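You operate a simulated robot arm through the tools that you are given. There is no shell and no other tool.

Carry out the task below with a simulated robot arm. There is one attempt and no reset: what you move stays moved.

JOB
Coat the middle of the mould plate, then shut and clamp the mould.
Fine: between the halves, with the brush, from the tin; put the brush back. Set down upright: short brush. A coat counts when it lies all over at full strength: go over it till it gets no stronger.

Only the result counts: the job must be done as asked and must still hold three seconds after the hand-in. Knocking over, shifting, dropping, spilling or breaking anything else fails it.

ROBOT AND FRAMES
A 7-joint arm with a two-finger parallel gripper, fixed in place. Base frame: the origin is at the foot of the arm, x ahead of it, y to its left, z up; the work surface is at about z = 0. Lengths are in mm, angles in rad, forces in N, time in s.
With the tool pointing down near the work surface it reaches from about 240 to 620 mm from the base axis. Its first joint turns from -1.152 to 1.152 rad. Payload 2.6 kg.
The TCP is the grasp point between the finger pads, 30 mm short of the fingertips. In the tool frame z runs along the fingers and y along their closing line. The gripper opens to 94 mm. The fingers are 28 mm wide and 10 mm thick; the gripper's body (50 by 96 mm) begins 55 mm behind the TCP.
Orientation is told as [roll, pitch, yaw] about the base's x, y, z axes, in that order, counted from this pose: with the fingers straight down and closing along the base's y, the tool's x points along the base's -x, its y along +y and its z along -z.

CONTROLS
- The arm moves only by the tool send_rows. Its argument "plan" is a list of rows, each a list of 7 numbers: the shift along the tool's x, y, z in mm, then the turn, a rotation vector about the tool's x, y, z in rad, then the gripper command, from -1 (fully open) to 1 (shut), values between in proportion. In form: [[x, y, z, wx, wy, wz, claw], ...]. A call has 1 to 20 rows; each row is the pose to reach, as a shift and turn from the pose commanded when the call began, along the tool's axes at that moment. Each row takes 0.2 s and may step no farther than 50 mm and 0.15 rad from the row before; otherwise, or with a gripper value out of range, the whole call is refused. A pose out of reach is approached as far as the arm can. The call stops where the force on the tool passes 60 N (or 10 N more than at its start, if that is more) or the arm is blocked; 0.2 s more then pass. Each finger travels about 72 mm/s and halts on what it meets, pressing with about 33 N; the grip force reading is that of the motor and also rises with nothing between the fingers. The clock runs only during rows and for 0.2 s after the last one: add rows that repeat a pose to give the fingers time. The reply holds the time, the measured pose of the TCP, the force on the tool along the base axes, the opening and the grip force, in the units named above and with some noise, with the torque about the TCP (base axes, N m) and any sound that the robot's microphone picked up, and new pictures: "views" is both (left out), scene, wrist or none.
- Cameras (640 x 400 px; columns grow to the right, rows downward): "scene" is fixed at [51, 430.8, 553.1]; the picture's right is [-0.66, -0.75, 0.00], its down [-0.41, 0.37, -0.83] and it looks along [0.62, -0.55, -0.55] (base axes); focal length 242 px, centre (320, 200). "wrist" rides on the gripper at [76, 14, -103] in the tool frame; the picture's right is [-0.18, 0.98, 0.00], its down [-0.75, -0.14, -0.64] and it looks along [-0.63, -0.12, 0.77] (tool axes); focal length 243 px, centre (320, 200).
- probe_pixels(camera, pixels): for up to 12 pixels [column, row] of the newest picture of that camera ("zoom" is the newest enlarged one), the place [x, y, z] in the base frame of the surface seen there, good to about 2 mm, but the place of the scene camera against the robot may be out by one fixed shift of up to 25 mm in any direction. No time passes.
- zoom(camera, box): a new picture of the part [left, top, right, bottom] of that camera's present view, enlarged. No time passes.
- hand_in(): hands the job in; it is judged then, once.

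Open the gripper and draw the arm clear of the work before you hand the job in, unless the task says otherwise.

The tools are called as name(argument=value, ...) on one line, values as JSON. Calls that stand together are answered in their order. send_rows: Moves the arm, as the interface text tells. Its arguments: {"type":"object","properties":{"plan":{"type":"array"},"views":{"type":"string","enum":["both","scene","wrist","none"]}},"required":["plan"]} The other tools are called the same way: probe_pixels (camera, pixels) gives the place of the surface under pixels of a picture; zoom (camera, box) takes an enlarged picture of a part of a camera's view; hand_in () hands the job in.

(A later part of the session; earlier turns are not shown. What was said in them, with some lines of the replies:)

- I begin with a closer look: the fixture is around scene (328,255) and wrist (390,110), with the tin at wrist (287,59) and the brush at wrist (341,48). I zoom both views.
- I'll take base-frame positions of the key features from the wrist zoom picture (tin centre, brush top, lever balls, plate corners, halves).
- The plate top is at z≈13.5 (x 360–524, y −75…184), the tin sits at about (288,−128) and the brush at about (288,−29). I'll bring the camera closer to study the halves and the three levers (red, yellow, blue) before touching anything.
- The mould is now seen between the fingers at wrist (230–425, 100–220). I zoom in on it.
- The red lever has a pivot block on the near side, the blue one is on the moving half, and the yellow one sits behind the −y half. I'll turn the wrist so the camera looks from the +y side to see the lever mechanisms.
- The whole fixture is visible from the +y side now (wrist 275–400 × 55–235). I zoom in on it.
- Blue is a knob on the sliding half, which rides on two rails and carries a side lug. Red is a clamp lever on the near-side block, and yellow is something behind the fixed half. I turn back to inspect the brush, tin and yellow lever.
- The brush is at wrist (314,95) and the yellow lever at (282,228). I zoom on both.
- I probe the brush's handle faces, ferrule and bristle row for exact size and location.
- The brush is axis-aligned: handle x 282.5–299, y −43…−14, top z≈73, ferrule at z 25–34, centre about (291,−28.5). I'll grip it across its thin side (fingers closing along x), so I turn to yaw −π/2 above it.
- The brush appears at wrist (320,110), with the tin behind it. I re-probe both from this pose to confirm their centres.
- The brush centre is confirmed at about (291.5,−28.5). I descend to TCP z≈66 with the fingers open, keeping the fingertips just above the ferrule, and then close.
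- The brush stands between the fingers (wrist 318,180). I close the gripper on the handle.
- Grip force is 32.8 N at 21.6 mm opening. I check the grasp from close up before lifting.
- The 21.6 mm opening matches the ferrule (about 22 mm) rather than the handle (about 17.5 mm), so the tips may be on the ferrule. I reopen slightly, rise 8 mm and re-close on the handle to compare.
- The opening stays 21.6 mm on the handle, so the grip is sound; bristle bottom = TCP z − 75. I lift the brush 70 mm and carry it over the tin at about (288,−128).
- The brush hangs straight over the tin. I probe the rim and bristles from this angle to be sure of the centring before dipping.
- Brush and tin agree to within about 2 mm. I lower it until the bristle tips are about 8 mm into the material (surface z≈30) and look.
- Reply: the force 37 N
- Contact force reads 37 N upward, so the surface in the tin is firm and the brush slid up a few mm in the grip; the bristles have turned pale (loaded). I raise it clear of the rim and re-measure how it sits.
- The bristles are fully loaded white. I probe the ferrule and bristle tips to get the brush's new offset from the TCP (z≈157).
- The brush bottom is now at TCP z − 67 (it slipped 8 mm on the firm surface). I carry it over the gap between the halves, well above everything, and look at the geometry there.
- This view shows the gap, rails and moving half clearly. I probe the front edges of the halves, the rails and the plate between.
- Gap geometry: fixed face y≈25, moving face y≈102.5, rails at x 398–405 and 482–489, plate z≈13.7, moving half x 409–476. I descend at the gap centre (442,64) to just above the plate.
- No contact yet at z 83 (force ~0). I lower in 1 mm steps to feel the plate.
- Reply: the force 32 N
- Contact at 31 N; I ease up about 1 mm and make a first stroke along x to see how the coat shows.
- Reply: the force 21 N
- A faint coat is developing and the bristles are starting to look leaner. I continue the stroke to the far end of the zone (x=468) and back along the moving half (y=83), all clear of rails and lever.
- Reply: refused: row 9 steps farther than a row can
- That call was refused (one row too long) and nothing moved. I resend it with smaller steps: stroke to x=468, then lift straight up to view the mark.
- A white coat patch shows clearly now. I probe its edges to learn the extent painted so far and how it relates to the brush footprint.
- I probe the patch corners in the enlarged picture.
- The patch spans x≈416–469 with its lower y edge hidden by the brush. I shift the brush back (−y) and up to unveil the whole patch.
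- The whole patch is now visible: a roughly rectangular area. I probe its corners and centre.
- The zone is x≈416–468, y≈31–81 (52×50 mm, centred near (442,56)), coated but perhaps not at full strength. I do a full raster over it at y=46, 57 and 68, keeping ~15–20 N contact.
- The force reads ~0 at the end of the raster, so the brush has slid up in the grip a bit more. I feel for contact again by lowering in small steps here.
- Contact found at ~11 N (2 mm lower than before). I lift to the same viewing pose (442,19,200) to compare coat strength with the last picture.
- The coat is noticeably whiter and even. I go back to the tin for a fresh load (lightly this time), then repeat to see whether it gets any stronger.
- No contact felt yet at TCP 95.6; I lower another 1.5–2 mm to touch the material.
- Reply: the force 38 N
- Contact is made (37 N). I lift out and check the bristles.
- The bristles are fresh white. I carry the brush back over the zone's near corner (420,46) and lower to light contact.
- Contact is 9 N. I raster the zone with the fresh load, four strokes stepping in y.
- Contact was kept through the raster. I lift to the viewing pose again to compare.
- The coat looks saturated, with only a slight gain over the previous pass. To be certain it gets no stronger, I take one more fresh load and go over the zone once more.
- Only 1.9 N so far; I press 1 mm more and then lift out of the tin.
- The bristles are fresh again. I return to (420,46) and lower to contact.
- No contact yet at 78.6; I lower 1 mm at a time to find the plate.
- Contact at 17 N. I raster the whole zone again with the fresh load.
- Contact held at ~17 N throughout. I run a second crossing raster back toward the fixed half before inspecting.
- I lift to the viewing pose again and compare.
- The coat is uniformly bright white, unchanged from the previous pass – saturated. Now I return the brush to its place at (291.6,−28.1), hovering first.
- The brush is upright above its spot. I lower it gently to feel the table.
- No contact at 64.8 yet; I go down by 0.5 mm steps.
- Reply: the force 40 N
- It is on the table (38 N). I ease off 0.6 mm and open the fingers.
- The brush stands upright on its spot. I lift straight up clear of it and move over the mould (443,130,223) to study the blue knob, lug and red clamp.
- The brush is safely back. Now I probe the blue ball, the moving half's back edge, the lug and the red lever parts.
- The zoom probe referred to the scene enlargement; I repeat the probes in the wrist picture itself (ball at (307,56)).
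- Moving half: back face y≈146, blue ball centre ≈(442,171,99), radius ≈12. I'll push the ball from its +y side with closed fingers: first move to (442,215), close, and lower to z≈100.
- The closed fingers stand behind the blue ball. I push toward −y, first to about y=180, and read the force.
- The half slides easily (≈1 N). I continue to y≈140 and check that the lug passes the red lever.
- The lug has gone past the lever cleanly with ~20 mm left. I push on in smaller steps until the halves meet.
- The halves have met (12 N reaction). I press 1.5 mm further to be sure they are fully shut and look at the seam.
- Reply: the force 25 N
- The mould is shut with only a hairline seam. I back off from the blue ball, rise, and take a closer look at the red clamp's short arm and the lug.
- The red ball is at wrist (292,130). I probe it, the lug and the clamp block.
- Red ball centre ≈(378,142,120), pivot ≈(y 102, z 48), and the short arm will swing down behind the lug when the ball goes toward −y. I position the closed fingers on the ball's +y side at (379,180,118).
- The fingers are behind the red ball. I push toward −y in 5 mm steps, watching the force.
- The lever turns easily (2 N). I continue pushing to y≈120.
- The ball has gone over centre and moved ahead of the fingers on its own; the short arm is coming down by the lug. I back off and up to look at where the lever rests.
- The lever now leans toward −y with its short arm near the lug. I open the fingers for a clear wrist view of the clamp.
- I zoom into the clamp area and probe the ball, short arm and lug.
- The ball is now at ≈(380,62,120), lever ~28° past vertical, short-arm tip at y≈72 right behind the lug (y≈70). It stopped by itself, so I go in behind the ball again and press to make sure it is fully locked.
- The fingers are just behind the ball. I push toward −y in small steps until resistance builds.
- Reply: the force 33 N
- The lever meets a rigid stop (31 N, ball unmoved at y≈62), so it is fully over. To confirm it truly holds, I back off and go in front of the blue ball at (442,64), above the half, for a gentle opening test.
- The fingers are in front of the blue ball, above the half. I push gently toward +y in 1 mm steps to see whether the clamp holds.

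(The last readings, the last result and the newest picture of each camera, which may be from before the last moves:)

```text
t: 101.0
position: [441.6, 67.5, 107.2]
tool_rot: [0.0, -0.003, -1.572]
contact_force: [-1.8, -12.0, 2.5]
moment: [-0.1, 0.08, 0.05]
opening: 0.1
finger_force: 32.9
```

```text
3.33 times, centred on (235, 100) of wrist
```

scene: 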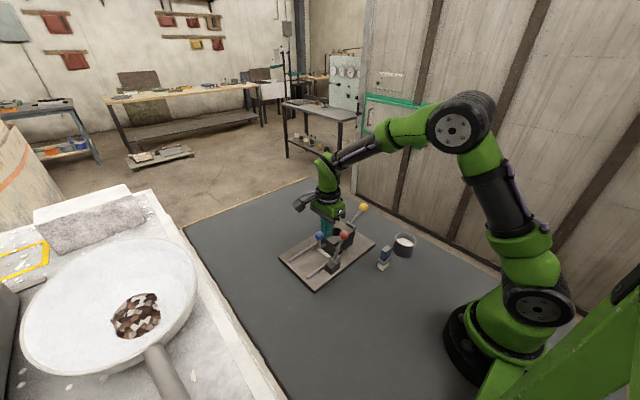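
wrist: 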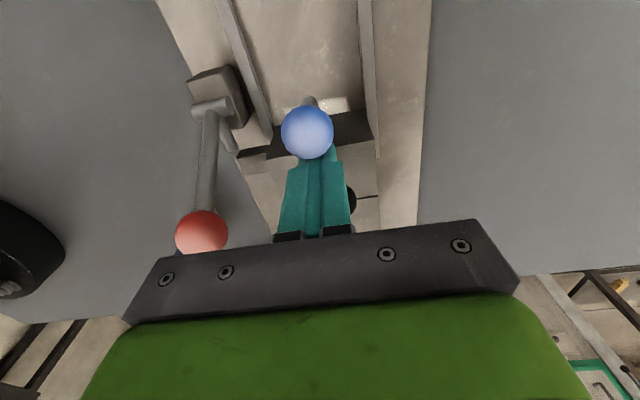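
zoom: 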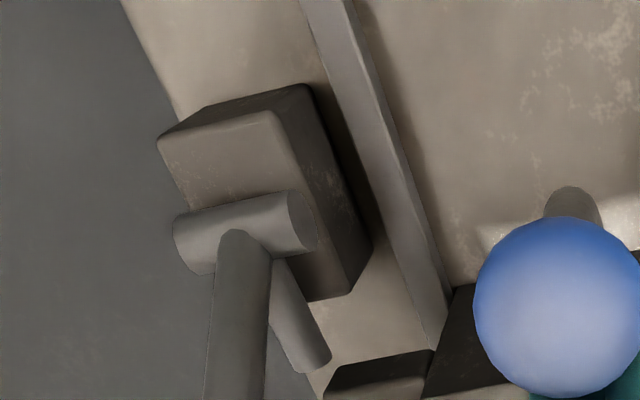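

The half resists 12 N without moving (it slid at <1 N before), so the clamp holds. I back off, rise, open the gripper and withdraw the arm.

send_rows(plan=[[-5, 0, 0, 0, 0, 0, 1], [-7, 0, -10, 0, 0, 0, 1], [-7, 0, -50, 0, 0, 0, 1], [-7, 0, -95, 0, 0, 0, 1], [-7, 0, -140, 0, 0, 0, 1], [-7, 0, -180, 0, 0, 0, 0], [-7, -25, -215, 0, 0, 0, -1], [-7, -55, -250, 0, 0, 0, -1], [-7, -85, -280, 0, 0, 0, -1], [-7, -115, -300, 0, 0, 0, -1], [-7, -140, -310, 0, 0, 0, -1], [-7, -140, -310, 0, 0, 0, -1]], views="both")

zoom(camera="scene", box=[280, 195, 430, 290])

zoom(camera="wrist", box=[200, 20, 440, 180])

```text
t: 103.6
position: [302.4, 61.7, 418.0]
tool_rot: [0.0, 0.0, -1.571]
contact_force: [-0.4, 1.0, 0.8]
moment: [0.0, 0.02, 0.01]
opening: 94.0
finger_force: 0.1
```

scene: 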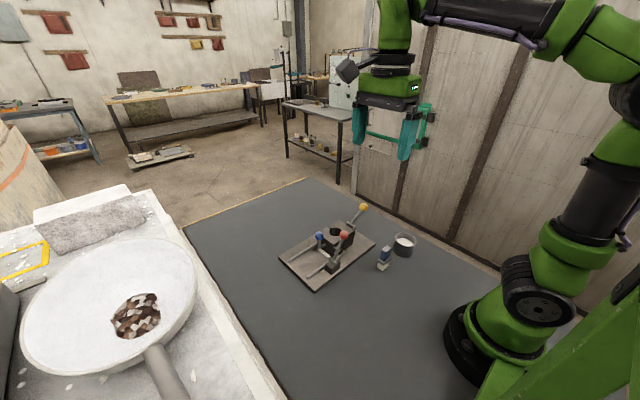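
wrist: 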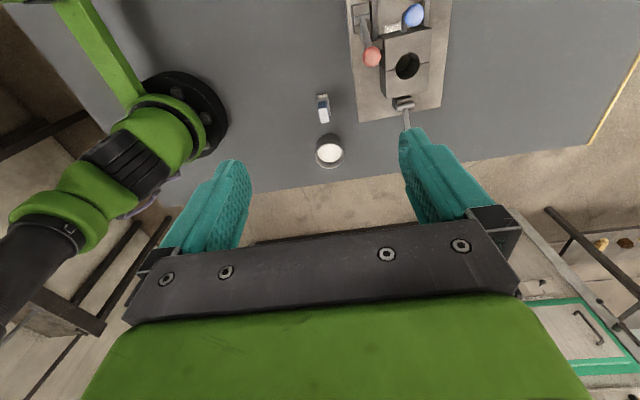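

```text
4.21 times, centred on (355, 242) of scene
```

zoom: 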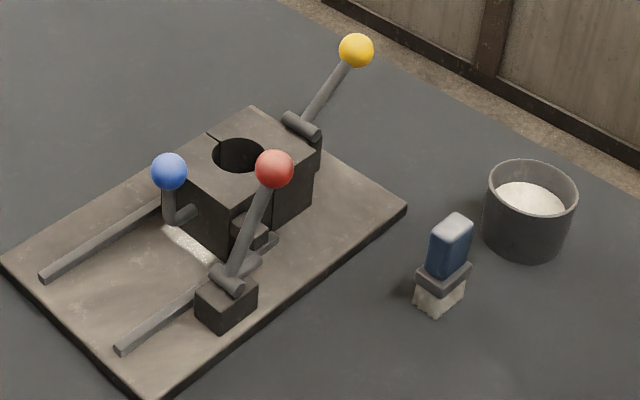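

```text
2.50 times, centred on (320, 100) of wrist
```

zoom: 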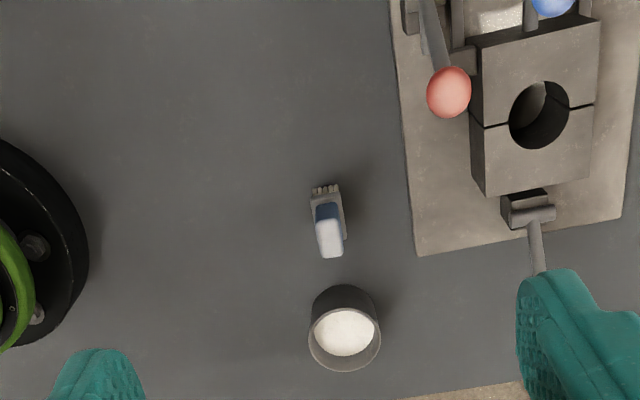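

Everything stands in place. I check the seam closely to be sure the test did not leave a gap.

zoom(camera="scene", box=[318, 215, 363, 255])

zoom(camera="wrist", box=[350, 20, 450, 120])

```text
10.00 times, centred on (340, 235) of scene
```

zoom: 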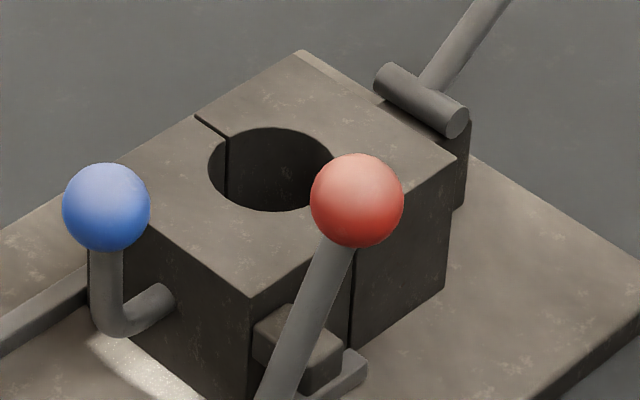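

```text
4.00 times, centred on (400, 70) of wrist
```

zoom: 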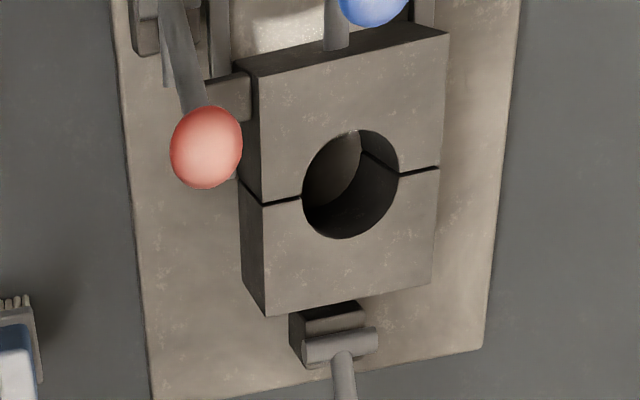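

The seam looks perhaps a millimetre wider than before my pull test, so I press the blue ball home once more. First I return behind it at (442,150) with closed fingers.

send_rows(plan=[[13, 20, 28, 0, 0, 0, -0.5], [26, 40, 56, 0, 0, 0, 0.2], [39, 60, 84, 0, 0, 0, 1], [52, 80, 112, 0, 0, 0, 1], [65, 100, 140, 0, 0, 0, 1], [78, 120, 168, 0, 0, 0, 1], [88, 140, 193, 0, 0, 0, 1], [88, 140, 193, 0, 0, 0, 1], [88, 140, 235, 0, 0, 0, 1], [88, 140, 275, 0, 0, 0, 1], [88, 140, 305, 0, 0, 0, 1], [88, 140, 316, 0, 0, 0, 1], [88, 140, 316, 0, 0, 0, 1]], views="both")

```text
t: 106.4
position: [440.6, 151.5, 100.1]
tool_rot: [-0.001, 0.0, -1.572]
contact_force: [0.7, 0.2, 0.9]
moment: [-0.01, 0.01, 0.04]
opening: 0.0
finger_force: 32.6
```

scene: 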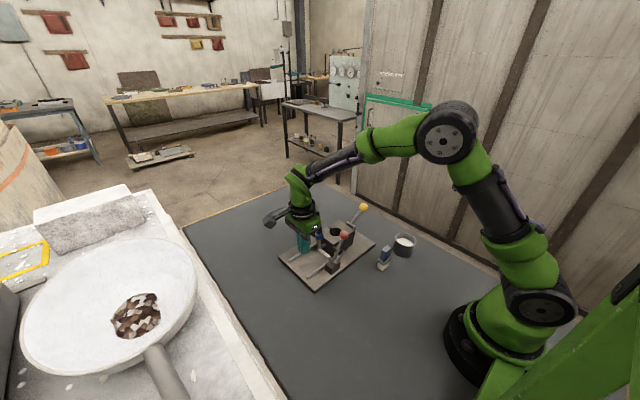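
wrist: 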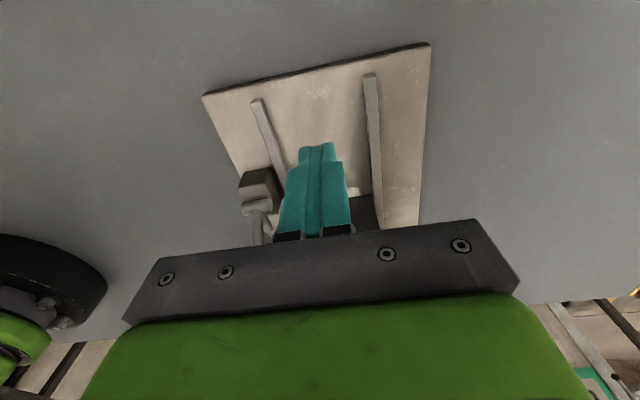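

In position behind the blue ball; I push home gently until resistance.

send_rows(plan=[[-10, 0, 0, 0, 0, 0, 1], [-20, 0, 0, 0, 0, 0, 1], [-25, 0, 0, 0, 0, 0, 1], [-28, 0, 0, 0, 0, 0, 1], [-30, 0, 0, 0, 0, 0, 1], [-31, 0, 0, 0, 0, 0, 1], [-32, 0, 0, 0, 0, 0, 1], [-32, 0, 0, 0, 0, 0, 1]], views="scene")

zoom(camera="scene", box=[318, 215, 363, 255])

```text
t: 108.2
position: [442.3, 121.2, 100.9]
tool_rot: [-0.001, 0.004, -1.569]
contact_force: [-4.8, 17.7, 10.4]
moment: [-0.14, 0.05, -0.11]
opening: 0.0
finger_force: 32.9
```

scene: 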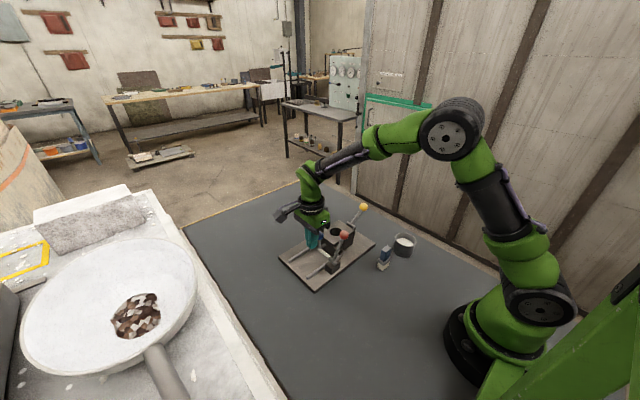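

```text
10.00 times, centred on (340, 235) of scene
```

zoom: 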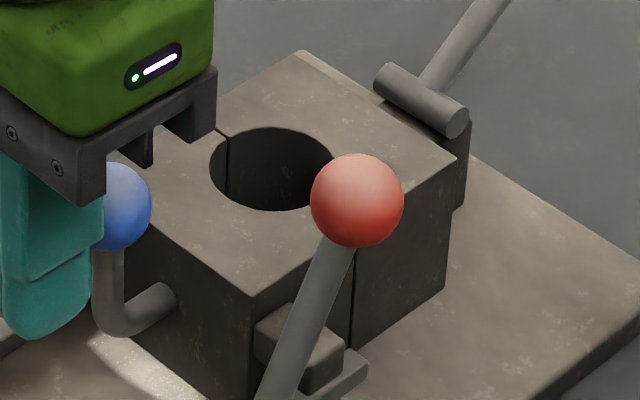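

The halves are tight again (same stop position, 121.2, 18 N; seam thinner) and the red lever is unmoved. I back off, rise, open the gripper and withdraw.

send_rows(plan=[[8, 0, 0, 0, 0, 0, 1], [30, 0, 0, 0, 0, 0, 1], [30, 0, -40, 0, 0, 0, 1], [30, 0, -85, 0, 0, 0, 1], [30, 0, -130, 0, 0, 0, 1], [20, -20, -165, 0, 0, 0, 0], [5, -45, -200, 0, 0, 0, -1], [-10, -70, -235, 0, 0, 0, -1], [-25, -95, -270, 0, 0, 0, -1], [-40, -120, -300, 0, 0, 0, -1], [-55, -140, -315, 0, 0, 0, -1], [-55, -140, -315, 0, 0, 0, -1]], views="both")

zoom(camera="scene", box=[318, 215, 363, 255])

zoom(camera="wrist", box=[350, 20, 450, 120])

zoom(camera="scene", box=[280, 195, 430, 290])

```text
t: 110.8
position: [300.9, 63.7, 414.7]
tool_rot: [0.0, 0.001, -1.571]
contact_force: [-0.3, 0.4, -0.5]
moment: [-0.01, 0.0, 0.01]
opening: 93.9
finger_force: 0.1
```

scene: 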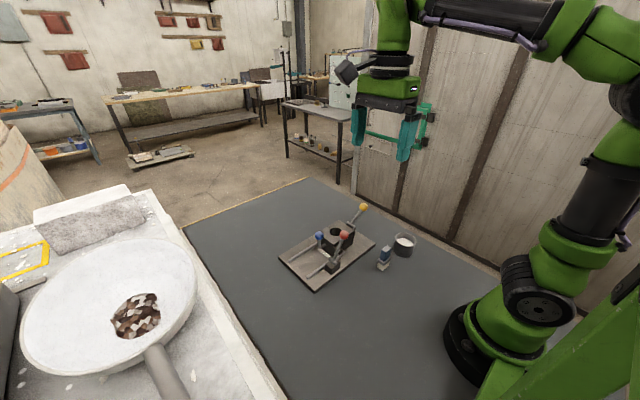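
wrist: 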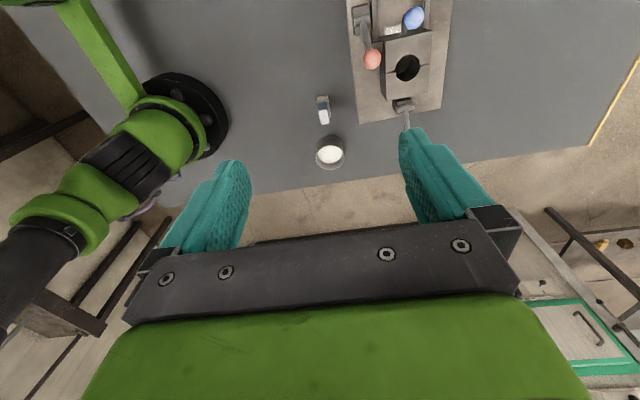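

```text
10.00 times, centred on (340, 235) of scene
```

zoom: 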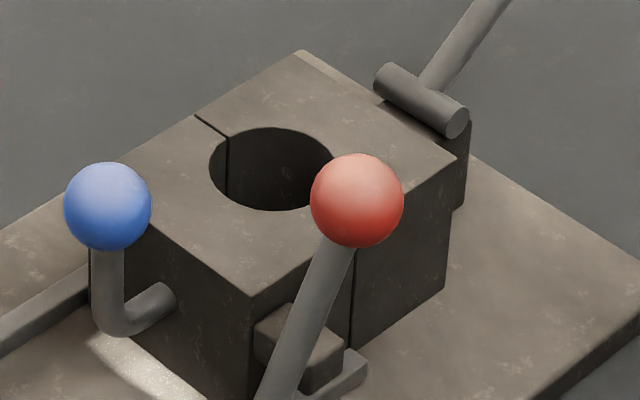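

```text
4.00 times, centred on (400, 70) of wrist
```

zoom: 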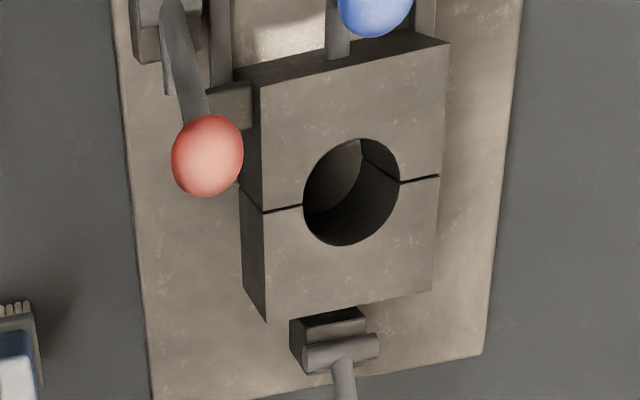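

```text
4.21 times, centred on (355, 242) of scene
```

zoom: 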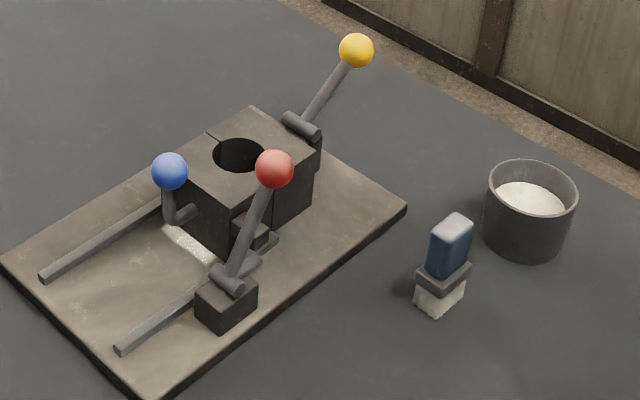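

The mould is shut and clamped, the coat's free edge still shows bright white, the brush stands upright at its place, the tin and yellow lever are untouched, and the arm is clear with the gripper open. I hand the job in.

hand_in()

```text
The job is handed in.
```

I coated the middle of the mould plate, then shut and clamped the mould and handed the job in; I have no verdict back on it.

- **Coat:** I covered a patch about 52 by 50 mm between the halves, reloading the brush twice. The last pass, with a fresh load, made no visible change, so I judged it at full strength by eye.
- **Mould:** I pushed the sliding half by its blue knob until it met the fixed half. I then swung the red lever over to its stop behind the lug.
- **Clamp test:** The half resisted a 12 N pull, where it had slid at about 1 N before. That pull may have opened the seam by about a millimetre. I pressed the half back to its stop, and a hairline seam remains.
- **Brush:** It is standing upright where it came from, with coating still on its bristles.

The tin stands where it was, and I did not touch the yellow lever. The gripper is open and the arm is clear of the work.
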